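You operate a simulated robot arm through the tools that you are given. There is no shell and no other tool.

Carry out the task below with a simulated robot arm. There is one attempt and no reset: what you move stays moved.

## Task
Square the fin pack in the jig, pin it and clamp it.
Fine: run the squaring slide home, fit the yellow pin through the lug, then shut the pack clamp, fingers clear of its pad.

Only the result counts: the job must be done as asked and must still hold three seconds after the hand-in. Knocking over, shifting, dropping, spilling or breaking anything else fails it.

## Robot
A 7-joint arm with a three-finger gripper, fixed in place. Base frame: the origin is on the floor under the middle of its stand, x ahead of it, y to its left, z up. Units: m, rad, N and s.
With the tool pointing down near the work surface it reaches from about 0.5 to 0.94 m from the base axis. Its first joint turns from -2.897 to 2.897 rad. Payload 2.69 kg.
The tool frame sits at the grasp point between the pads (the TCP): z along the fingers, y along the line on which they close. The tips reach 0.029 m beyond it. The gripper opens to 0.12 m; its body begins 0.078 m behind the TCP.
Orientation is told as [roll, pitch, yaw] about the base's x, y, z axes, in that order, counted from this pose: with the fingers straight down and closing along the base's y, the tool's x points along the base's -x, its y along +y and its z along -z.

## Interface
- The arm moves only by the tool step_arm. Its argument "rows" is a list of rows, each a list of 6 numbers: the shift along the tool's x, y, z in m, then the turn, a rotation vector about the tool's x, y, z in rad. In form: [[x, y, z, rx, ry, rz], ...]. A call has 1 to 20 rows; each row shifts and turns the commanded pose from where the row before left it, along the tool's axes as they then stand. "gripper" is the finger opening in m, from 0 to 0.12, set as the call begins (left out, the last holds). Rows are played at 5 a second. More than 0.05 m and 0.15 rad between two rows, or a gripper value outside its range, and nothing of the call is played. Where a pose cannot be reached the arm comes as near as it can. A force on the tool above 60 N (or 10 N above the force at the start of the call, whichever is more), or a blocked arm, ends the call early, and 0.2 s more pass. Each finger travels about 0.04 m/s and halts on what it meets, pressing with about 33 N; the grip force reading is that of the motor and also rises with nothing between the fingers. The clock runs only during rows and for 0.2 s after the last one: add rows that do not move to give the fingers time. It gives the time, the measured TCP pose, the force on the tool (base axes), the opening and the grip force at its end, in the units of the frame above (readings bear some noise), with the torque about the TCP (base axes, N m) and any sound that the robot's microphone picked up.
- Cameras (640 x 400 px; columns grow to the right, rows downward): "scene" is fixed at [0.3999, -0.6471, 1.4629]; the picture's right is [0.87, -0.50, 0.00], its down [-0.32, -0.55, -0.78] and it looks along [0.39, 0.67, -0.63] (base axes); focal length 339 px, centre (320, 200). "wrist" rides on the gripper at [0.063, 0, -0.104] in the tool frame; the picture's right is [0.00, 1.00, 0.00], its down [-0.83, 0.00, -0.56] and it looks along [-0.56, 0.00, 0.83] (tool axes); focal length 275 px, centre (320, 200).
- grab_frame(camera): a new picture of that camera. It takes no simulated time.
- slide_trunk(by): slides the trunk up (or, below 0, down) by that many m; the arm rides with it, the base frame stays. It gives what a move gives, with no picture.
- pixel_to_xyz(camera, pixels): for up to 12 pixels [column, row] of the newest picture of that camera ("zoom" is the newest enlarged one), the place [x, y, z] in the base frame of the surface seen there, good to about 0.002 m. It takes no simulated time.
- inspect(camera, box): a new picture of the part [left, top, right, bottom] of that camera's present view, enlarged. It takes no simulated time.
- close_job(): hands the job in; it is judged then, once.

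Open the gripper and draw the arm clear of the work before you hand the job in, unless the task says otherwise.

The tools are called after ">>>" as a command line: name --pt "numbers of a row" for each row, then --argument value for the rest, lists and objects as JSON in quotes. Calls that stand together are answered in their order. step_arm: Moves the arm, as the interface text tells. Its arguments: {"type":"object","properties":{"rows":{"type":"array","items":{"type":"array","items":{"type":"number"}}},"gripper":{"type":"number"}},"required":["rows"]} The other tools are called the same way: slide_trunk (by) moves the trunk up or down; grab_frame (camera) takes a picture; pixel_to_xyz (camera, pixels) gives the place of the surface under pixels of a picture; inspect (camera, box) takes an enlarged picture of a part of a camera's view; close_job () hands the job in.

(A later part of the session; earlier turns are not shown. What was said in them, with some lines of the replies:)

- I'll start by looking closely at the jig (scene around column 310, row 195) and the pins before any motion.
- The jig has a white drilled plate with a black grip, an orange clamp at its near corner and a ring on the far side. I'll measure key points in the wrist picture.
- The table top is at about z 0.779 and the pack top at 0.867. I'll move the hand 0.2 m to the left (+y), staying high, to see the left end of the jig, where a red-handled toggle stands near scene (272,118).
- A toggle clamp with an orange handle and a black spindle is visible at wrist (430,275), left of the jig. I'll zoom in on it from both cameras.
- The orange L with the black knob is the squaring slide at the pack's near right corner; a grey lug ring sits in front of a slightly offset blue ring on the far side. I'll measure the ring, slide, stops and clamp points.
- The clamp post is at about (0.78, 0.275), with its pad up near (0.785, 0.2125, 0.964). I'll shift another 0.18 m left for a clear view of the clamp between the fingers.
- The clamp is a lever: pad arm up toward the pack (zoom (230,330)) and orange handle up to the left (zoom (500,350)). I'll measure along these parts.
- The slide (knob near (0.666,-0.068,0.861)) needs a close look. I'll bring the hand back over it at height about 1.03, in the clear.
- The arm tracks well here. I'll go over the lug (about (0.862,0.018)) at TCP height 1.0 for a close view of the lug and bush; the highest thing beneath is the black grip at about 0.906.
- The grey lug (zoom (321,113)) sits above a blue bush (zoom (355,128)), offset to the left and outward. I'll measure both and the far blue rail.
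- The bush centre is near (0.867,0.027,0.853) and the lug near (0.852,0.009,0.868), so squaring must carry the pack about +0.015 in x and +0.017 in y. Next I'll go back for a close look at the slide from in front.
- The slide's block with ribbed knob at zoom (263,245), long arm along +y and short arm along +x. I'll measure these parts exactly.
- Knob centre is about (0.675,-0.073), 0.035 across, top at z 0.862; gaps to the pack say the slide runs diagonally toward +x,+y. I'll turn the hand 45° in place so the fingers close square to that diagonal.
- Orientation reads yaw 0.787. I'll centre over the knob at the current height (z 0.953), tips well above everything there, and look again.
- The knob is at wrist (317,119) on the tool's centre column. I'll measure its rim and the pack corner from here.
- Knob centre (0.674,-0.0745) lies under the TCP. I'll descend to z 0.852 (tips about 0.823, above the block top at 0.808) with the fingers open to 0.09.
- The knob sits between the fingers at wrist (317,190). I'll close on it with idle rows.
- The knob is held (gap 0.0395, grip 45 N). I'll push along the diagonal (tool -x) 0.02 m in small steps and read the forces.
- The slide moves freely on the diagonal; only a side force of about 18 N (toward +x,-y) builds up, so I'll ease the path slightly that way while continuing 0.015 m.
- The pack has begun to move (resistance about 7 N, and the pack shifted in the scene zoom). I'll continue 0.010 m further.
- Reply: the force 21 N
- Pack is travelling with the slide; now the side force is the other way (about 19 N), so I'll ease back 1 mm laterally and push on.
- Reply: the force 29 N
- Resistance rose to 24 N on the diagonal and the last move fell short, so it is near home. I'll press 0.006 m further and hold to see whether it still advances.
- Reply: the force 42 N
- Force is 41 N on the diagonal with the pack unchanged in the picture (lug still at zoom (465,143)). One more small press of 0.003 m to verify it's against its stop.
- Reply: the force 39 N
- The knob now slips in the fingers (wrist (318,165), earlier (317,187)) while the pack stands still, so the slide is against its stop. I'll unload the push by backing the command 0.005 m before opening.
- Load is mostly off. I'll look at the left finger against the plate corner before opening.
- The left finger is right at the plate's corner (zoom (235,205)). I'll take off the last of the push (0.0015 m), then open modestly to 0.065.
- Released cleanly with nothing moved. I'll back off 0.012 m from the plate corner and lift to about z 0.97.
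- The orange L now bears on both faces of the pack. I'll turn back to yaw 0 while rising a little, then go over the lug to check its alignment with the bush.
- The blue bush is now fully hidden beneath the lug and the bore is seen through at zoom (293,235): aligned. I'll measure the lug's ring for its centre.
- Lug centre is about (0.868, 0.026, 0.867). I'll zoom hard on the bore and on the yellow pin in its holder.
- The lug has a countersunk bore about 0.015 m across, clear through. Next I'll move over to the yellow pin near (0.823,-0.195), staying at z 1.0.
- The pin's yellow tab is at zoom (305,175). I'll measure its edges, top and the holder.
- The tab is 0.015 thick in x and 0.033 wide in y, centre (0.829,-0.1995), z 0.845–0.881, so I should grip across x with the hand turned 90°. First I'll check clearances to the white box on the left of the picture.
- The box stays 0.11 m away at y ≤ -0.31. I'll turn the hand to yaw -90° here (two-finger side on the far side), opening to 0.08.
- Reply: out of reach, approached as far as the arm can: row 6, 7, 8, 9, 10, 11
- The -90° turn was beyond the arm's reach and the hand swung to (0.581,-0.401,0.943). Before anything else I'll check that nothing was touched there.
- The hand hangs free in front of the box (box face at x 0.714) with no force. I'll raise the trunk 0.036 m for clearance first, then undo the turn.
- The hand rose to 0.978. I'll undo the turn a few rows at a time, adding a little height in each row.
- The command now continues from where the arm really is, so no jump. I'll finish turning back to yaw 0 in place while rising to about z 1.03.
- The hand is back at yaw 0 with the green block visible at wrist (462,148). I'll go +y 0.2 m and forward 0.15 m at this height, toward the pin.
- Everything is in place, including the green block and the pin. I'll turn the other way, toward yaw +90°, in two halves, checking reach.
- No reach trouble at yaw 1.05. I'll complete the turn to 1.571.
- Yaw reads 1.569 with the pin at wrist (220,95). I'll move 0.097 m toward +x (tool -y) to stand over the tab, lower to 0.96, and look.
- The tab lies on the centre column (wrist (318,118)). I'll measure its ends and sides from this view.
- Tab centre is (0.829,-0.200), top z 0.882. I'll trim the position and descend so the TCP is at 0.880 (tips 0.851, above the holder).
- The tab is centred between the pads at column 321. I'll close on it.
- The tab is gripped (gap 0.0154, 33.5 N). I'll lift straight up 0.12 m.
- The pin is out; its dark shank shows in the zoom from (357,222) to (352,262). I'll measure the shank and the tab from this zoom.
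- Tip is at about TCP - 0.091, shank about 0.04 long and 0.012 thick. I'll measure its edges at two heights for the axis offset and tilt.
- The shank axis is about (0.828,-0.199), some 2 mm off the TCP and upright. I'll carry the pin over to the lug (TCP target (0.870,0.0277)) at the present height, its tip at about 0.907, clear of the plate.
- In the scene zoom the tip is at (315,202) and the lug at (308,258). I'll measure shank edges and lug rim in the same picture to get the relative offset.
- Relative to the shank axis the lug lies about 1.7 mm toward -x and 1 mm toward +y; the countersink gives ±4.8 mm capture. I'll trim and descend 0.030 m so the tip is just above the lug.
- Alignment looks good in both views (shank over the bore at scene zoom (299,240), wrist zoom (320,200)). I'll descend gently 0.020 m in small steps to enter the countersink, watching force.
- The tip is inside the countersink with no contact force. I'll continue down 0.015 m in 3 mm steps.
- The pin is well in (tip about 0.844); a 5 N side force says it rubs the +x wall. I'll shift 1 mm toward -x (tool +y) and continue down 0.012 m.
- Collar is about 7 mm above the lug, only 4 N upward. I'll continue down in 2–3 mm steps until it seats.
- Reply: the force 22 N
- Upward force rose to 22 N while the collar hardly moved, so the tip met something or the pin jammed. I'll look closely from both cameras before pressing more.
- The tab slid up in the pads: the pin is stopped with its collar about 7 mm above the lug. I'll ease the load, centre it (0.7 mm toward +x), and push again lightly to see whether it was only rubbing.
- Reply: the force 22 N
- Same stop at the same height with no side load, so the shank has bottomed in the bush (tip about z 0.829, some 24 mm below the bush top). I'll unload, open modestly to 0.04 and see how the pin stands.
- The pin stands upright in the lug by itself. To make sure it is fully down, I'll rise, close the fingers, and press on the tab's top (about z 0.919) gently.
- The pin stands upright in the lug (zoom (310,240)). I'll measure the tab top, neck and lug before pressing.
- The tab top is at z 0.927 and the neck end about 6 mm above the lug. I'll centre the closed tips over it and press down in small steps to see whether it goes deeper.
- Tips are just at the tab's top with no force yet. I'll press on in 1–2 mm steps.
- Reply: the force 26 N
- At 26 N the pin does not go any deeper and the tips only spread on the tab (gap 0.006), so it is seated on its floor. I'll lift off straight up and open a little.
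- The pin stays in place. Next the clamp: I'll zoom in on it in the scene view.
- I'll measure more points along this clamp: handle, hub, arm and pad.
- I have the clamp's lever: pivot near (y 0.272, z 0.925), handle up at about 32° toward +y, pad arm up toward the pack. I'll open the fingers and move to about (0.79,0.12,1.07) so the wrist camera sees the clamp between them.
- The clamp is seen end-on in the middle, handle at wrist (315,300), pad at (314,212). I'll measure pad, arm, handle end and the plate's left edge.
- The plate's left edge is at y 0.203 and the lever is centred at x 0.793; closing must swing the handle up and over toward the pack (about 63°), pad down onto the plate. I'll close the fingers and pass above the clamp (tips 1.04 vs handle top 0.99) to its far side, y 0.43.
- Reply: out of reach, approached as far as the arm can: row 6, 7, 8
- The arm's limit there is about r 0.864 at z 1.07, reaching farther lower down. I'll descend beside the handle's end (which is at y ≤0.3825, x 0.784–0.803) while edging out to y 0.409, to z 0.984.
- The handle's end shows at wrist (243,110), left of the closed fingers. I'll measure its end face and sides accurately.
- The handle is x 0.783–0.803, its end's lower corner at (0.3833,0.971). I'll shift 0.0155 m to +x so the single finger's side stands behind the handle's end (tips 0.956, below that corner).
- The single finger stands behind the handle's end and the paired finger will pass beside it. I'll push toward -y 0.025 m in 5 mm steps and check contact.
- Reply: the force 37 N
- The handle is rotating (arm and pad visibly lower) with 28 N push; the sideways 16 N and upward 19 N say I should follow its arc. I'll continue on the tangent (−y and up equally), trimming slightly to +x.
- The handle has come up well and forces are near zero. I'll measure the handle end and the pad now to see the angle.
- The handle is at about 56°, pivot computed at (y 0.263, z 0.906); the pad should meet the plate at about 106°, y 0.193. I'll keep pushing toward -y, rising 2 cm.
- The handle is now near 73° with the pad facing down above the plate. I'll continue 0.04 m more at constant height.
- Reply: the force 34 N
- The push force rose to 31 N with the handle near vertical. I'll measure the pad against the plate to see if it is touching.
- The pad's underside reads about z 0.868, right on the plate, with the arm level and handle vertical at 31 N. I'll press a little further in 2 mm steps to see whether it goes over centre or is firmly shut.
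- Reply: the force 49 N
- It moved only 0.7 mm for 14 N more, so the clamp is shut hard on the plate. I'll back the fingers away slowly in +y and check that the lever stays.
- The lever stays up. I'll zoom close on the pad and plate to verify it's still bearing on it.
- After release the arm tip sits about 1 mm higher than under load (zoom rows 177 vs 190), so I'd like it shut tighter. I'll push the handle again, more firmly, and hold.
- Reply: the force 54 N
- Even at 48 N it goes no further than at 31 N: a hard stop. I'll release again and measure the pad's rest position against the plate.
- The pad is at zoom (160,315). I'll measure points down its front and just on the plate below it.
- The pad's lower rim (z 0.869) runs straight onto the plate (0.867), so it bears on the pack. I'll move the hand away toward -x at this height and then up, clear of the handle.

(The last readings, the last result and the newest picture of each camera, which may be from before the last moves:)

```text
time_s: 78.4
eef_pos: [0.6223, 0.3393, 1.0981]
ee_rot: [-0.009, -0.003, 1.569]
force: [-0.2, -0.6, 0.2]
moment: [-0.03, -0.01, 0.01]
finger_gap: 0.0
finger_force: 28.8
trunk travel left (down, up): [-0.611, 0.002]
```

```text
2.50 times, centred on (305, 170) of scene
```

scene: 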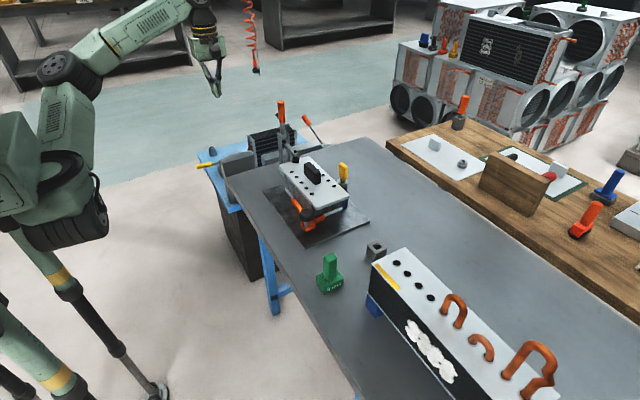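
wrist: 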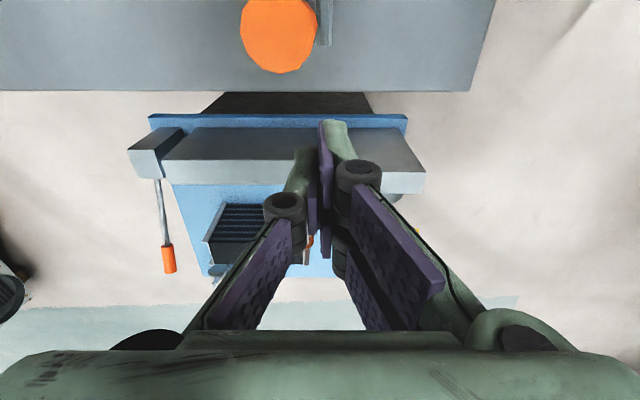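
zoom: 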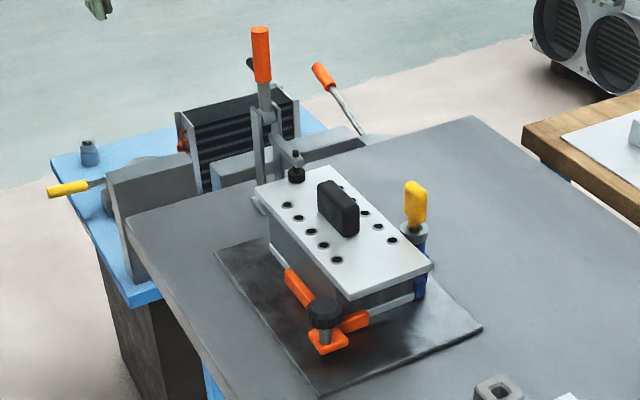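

All three seem done. Before finishing I'll check the slide closely: the orange L against the pack and the pack against the blue rails.

>>> inspect --camera "scene" --box '[280, 190, 360, 245]'

>>> pixel_to_xyz --camera "zoom" --pixels '[[345, 270], [290, 220], [270, 190], [420, 255], [460, 240], [310, 300], [330, 330], [540, 180], [520, 200], [360, 240], [250, 165], [590, 150]]'

```text
7.27 times, centred on (320, 218) of scene
```

zoom: 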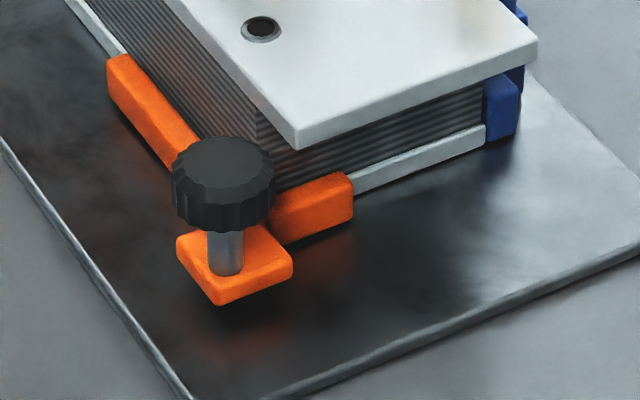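

```text
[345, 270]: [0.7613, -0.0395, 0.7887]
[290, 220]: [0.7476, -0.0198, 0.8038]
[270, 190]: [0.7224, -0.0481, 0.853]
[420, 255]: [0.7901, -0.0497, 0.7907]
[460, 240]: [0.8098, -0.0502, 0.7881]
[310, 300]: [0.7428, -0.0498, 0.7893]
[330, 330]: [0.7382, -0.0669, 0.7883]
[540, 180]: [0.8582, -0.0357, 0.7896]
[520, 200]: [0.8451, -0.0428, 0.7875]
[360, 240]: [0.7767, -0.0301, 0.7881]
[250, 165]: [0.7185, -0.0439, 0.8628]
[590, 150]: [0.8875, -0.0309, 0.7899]
```

The L bears on both faces of the pack and the far rail touches its base. I'll bring the hand to y 0.1, turn back toward yaw 0 with open fingers, and look at the left rail.

>>> step_arm --pt "0.04 0 0 0 0 0" --pt "0.04 0 0 0 0 0" --pt "0.04 0 0 0 0 0" --pt "0.04 0 0 0 0 0" --pt "0.04 0 0 0 0 0" --pt "0.03 0 0 0 0 0" --pt "0 0 0 0 0 0.1428" --pt "0 0 0 0 0 0.1428" --pt "0 0 0 0 0 0.1428" --pt "0 0 0 0 0 0.1428" --pt "0 0 0 0 0 0.1428" --pt "0 0 0 0 0 0.1428" --pt "0 0 0 0 0 0.1428" --pt "0 0 0 0 0 0.1428" --pt "0 0 0 0 0 0.1428" --pt "0 0 0 0 0 0.1428" --pt "0 0 0 0 0 0.1428" --pt "0 0 0 0 0 0" --gripper 0.12

>>> grab_frame --camera "wrist"

>>> inspect --camera "wrist" --box '[240, 130, 440, 330]'

```text
time_s: 82.2
eef_pos: [0.6215, 0.1076, 1.0966]
ee_rot: [0.004, -0.007, -0.002]
force: [-0.5, -0.5, -0.5]
moment: [-0.01, 0.02, -0.01]
finger_gap: 0.1201
finger_force: 0.1
trunk travel left (down, up): [-0.611, 0.002]
```

```text
taken
```

wrist: 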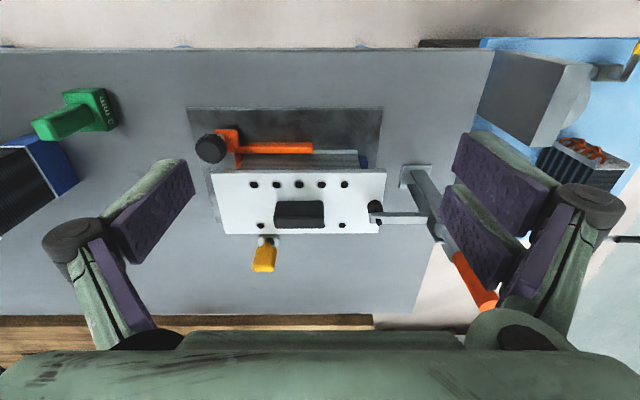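

```text
2.00 times, centred on (340, 230) of wrist
```

zoom: 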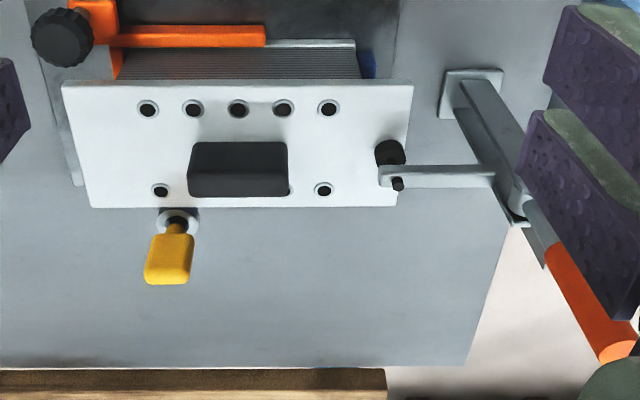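

The blue left rail sits right against the pack's base at zoom (362,65). I'll zoom closer there and at the pad.

>>> inspect --camera "wrist" --box '[320, 135, 400, 185]'

>>> inspect --camera "wrist" --box '[340, 185, 410, 245]'

>>> inspect --camera "wrist" --box '[185, 115, 265, 185]'

```text
8.00 times, centred on (360, 160) of wrist
```

zoom: 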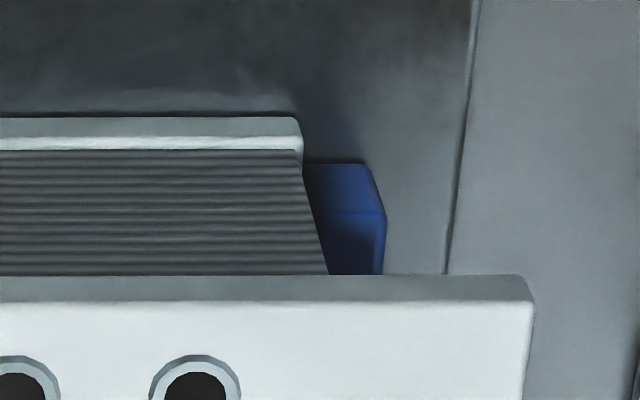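

```text
6.67 times, centred on (375, 215) of wrist
```

zoom: 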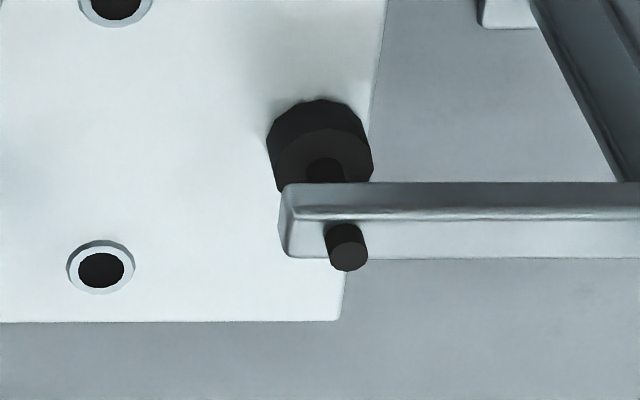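

```text
5.71 times, centred on (225, 150) of wrist
```

zoom: 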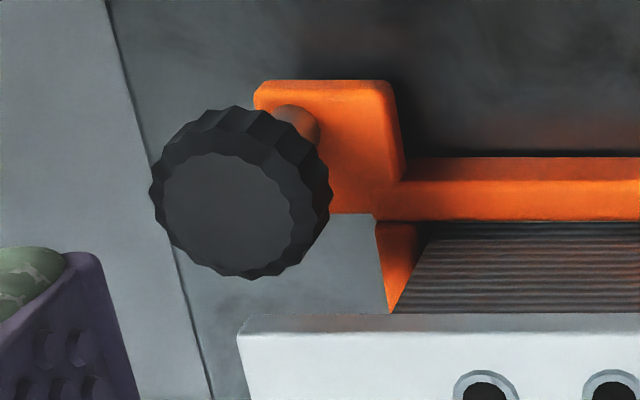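

The pack is tight against the left rail, the pad is wholly on the plate, and the L touches the pack. One last look at the pin, and at the clamp again after these seconds.

>>> inspect --camera "scene" --box '[328, 155, 360, 200]'

>>> inspect --camera "scene" --box '[290, 140, 322, 166]'

>>> inspect --camera "wrist" --box '[235, 225, 295, 280]'

```text
8.89 times, centred on (344, 178) of scene
```

zoom: 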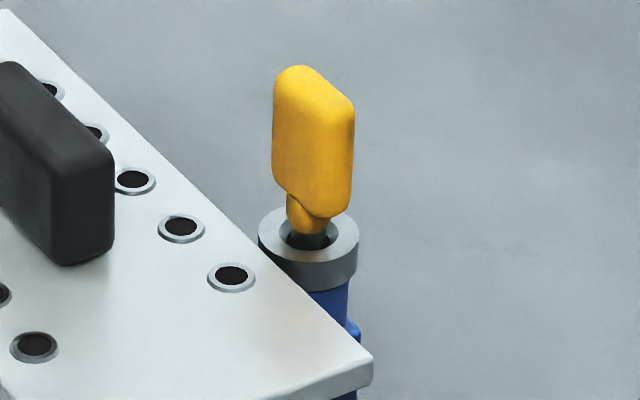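

```text
15.38 times, centred on (306, 153) of scene
```

zoom: 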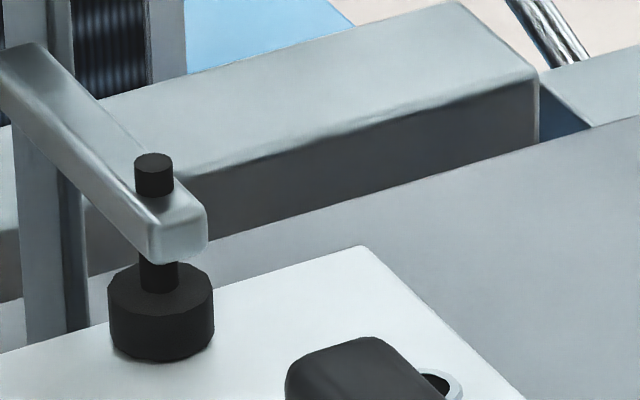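

```text
7.27 times, centred on (265, 252) of wrist
```

zoom: 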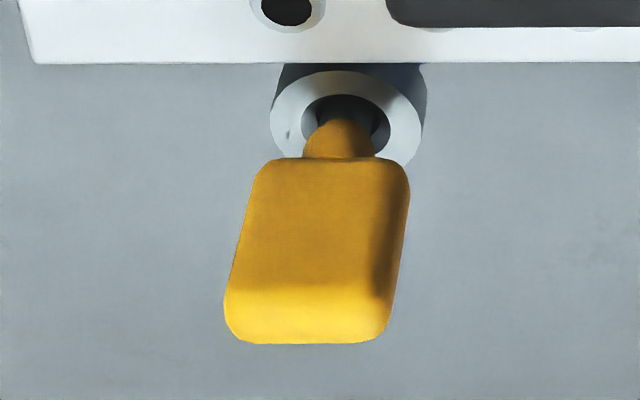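

The pin stands upright, the pad hasn't moved in the seconds since. I'll measure the slide's knob and L now to compute its travel.

>>> inspect --camera "wrist" --box '[185, 115, 265, 185]'

>>> pixel_to_xyz --camera "zoom" --pixels '[[230, 215], [168, 215], [292, 215], [230, 158], [230, 272], [500, 170], [500, 205], [500, 218], [500, 226], [385, 235], [260, 90], [390, 90]]'

```text
5.71 times, centred on (225, 150) of wrist
```

zoom: 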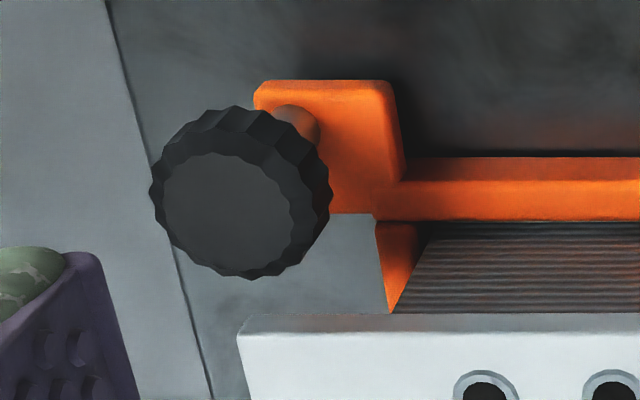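

```text
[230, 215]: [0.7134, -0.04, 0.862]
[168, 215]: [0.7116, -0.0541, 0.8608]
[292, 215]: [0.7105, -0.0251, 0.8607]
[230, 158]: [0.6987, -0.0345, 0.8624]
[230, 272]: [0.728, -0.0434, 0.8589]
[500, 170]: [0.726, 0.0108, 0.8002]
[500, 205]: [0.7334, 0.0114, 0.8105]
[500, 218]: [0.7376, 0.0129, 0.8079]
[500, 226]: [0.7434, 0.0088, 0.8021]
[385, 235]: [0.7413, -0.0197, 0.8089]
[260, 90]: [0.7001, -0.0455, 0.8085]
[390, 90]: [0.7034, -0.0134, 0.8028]
```

The slide has travelled about 0.037 m in both x and y and is flush with the pack (L edge x 0.738). I'll draw the open hand well back and up from the work.

>>> step_arm --pt "0.03 -0.04 0 0 0 0" --pt "0.03 -0.04 -0.005 0 0 0" --pt "0.03 -0.04 -0.005 0 0 0" --pt "0.03 -0.04 -0.005 0 0 0" --pt "0.01 -0.03 -0.005 0 0 0" --pt "0 0 0 0 0 0"

>>> grab_frame --camera "scene"

>>> inspect --camera "scene" --box '[220, 90, 420, 300]'

```text
refused: row 2 steps farther than a row can; nothing moved
```

```text
taken
```

scene: 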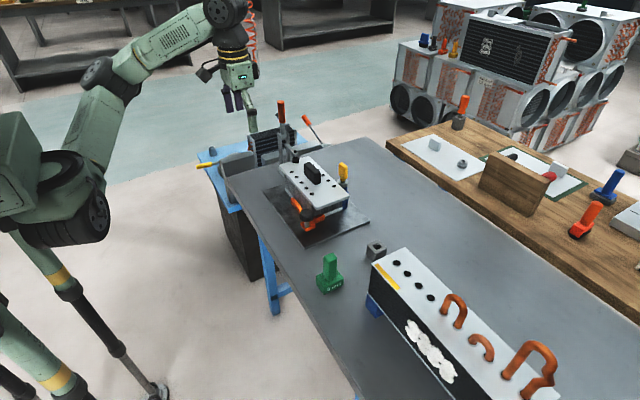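

```text
1.90 times, centred on (320, 195) of scene
```

zoom: 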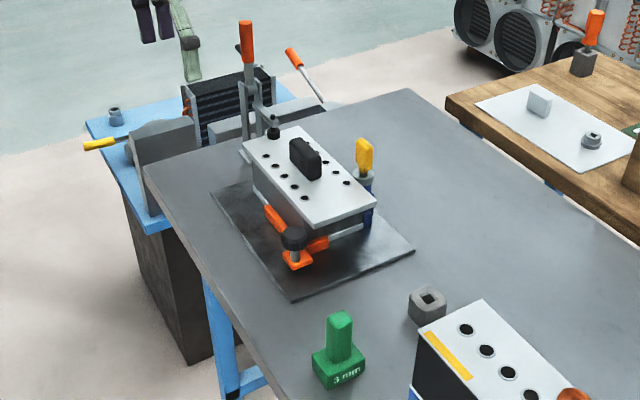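

The move was refused (a row just over 0.05 m) and nothing moved. I'll repeat the retreat with smaller rows.

>>> step_arm --pt "0.02 -0.03 0 0 0 0" --pt "0.02 -0.03 -0.003 0 0 0" --pt "0.02 -0.03 -0.003 0 0 0" --pt "0.02 -0.03 -0.003 0 0 0" --pt "0.02 -0.03 -0.003 0 0 0" --pt "0.02 -0.03 -0.003 0 0 0" --pt "0 0 0 0 0 0" --pt "0 0 0 0 0 0"

>>> grab_frame --camera "scene"

>>> inspect --camera "scene" --box '[240, 90, 370, 250]'

```text
time_s: 84.0
eef_pos: [0.5003, -0.0706, 1.1097]
ee_rot: [0.004, -0.007, -0.002]
force: [-0.3, 0.2, 0.5]
moment: [-0.01, -0.03, -0.01]
finger_gap: 0.1196
finger_force: 0.1
trunk travel left (down, up): [-0.611, 0.002]
```

```text
taken
```

scene: 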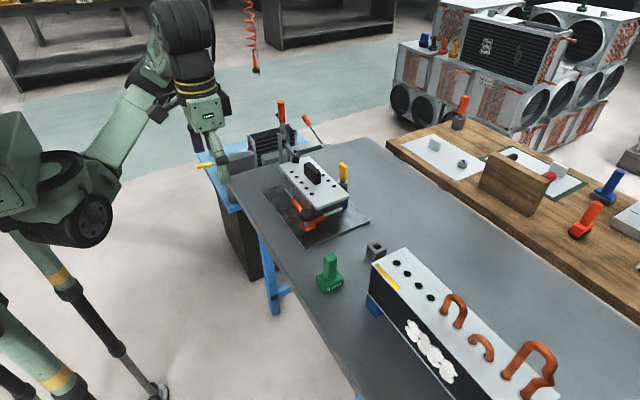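

```text
2.50 times, centred on (305, 170) of scene
```

zoom: 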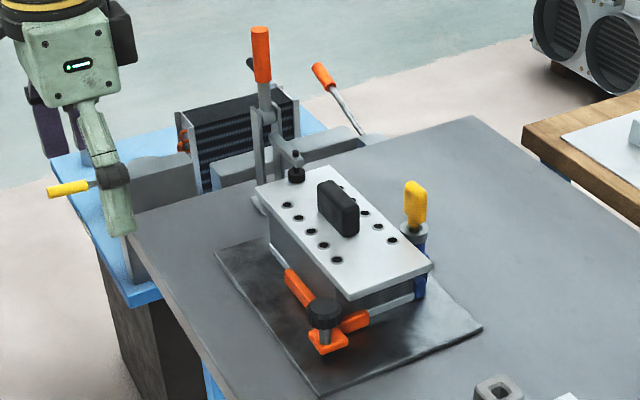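

The hand is open and clear at (0.50,-0.07,1.11). The slide is home, the pin stands in the lug, the clamp is shut on the plate, and everything else looks untouched, so I'm handing in.

>>> close_job

```text
The job is handed in.
```

The fin pack is squared, pinned and clamped, and I've handed the job in. The result of the judging hasn't come back to me.

- **Squaring slide:** I pushed it by its knob about 0.037 m in both x and y until it stopped. The orange L now bears on both faces of the pack, and the pack sits against the blue rails.
- **Yellow pin:** It stands upright through the lug and about 20 mm into the blue bush beneath. It stopped with its neck about 6 mm above the lug, and pressing on the top with about 26 N moved it no further. I took that as the pin reaching the bottom of the hole, but I couldn't see the bottom to confirm it.
- **Pack clamp:** The handle is vertical and the pad rests on the pack's top plate near its left edge. Under 48 N it went no further than it had at 31 N. On release it sprang back about 1–2 mm, then stayed put for the few seconds I watched. I heard no click, so I can't say whether it has a latch. The fingers stayed on the handle side, away from the pad.

One turn of the hand went past the arm's reach early on. The hand swung over in front of the white box at the right. No contact force showed, and the green block, the pin holder and the box all look unmoved in later pictures.

The hand finished open and clear of the work.
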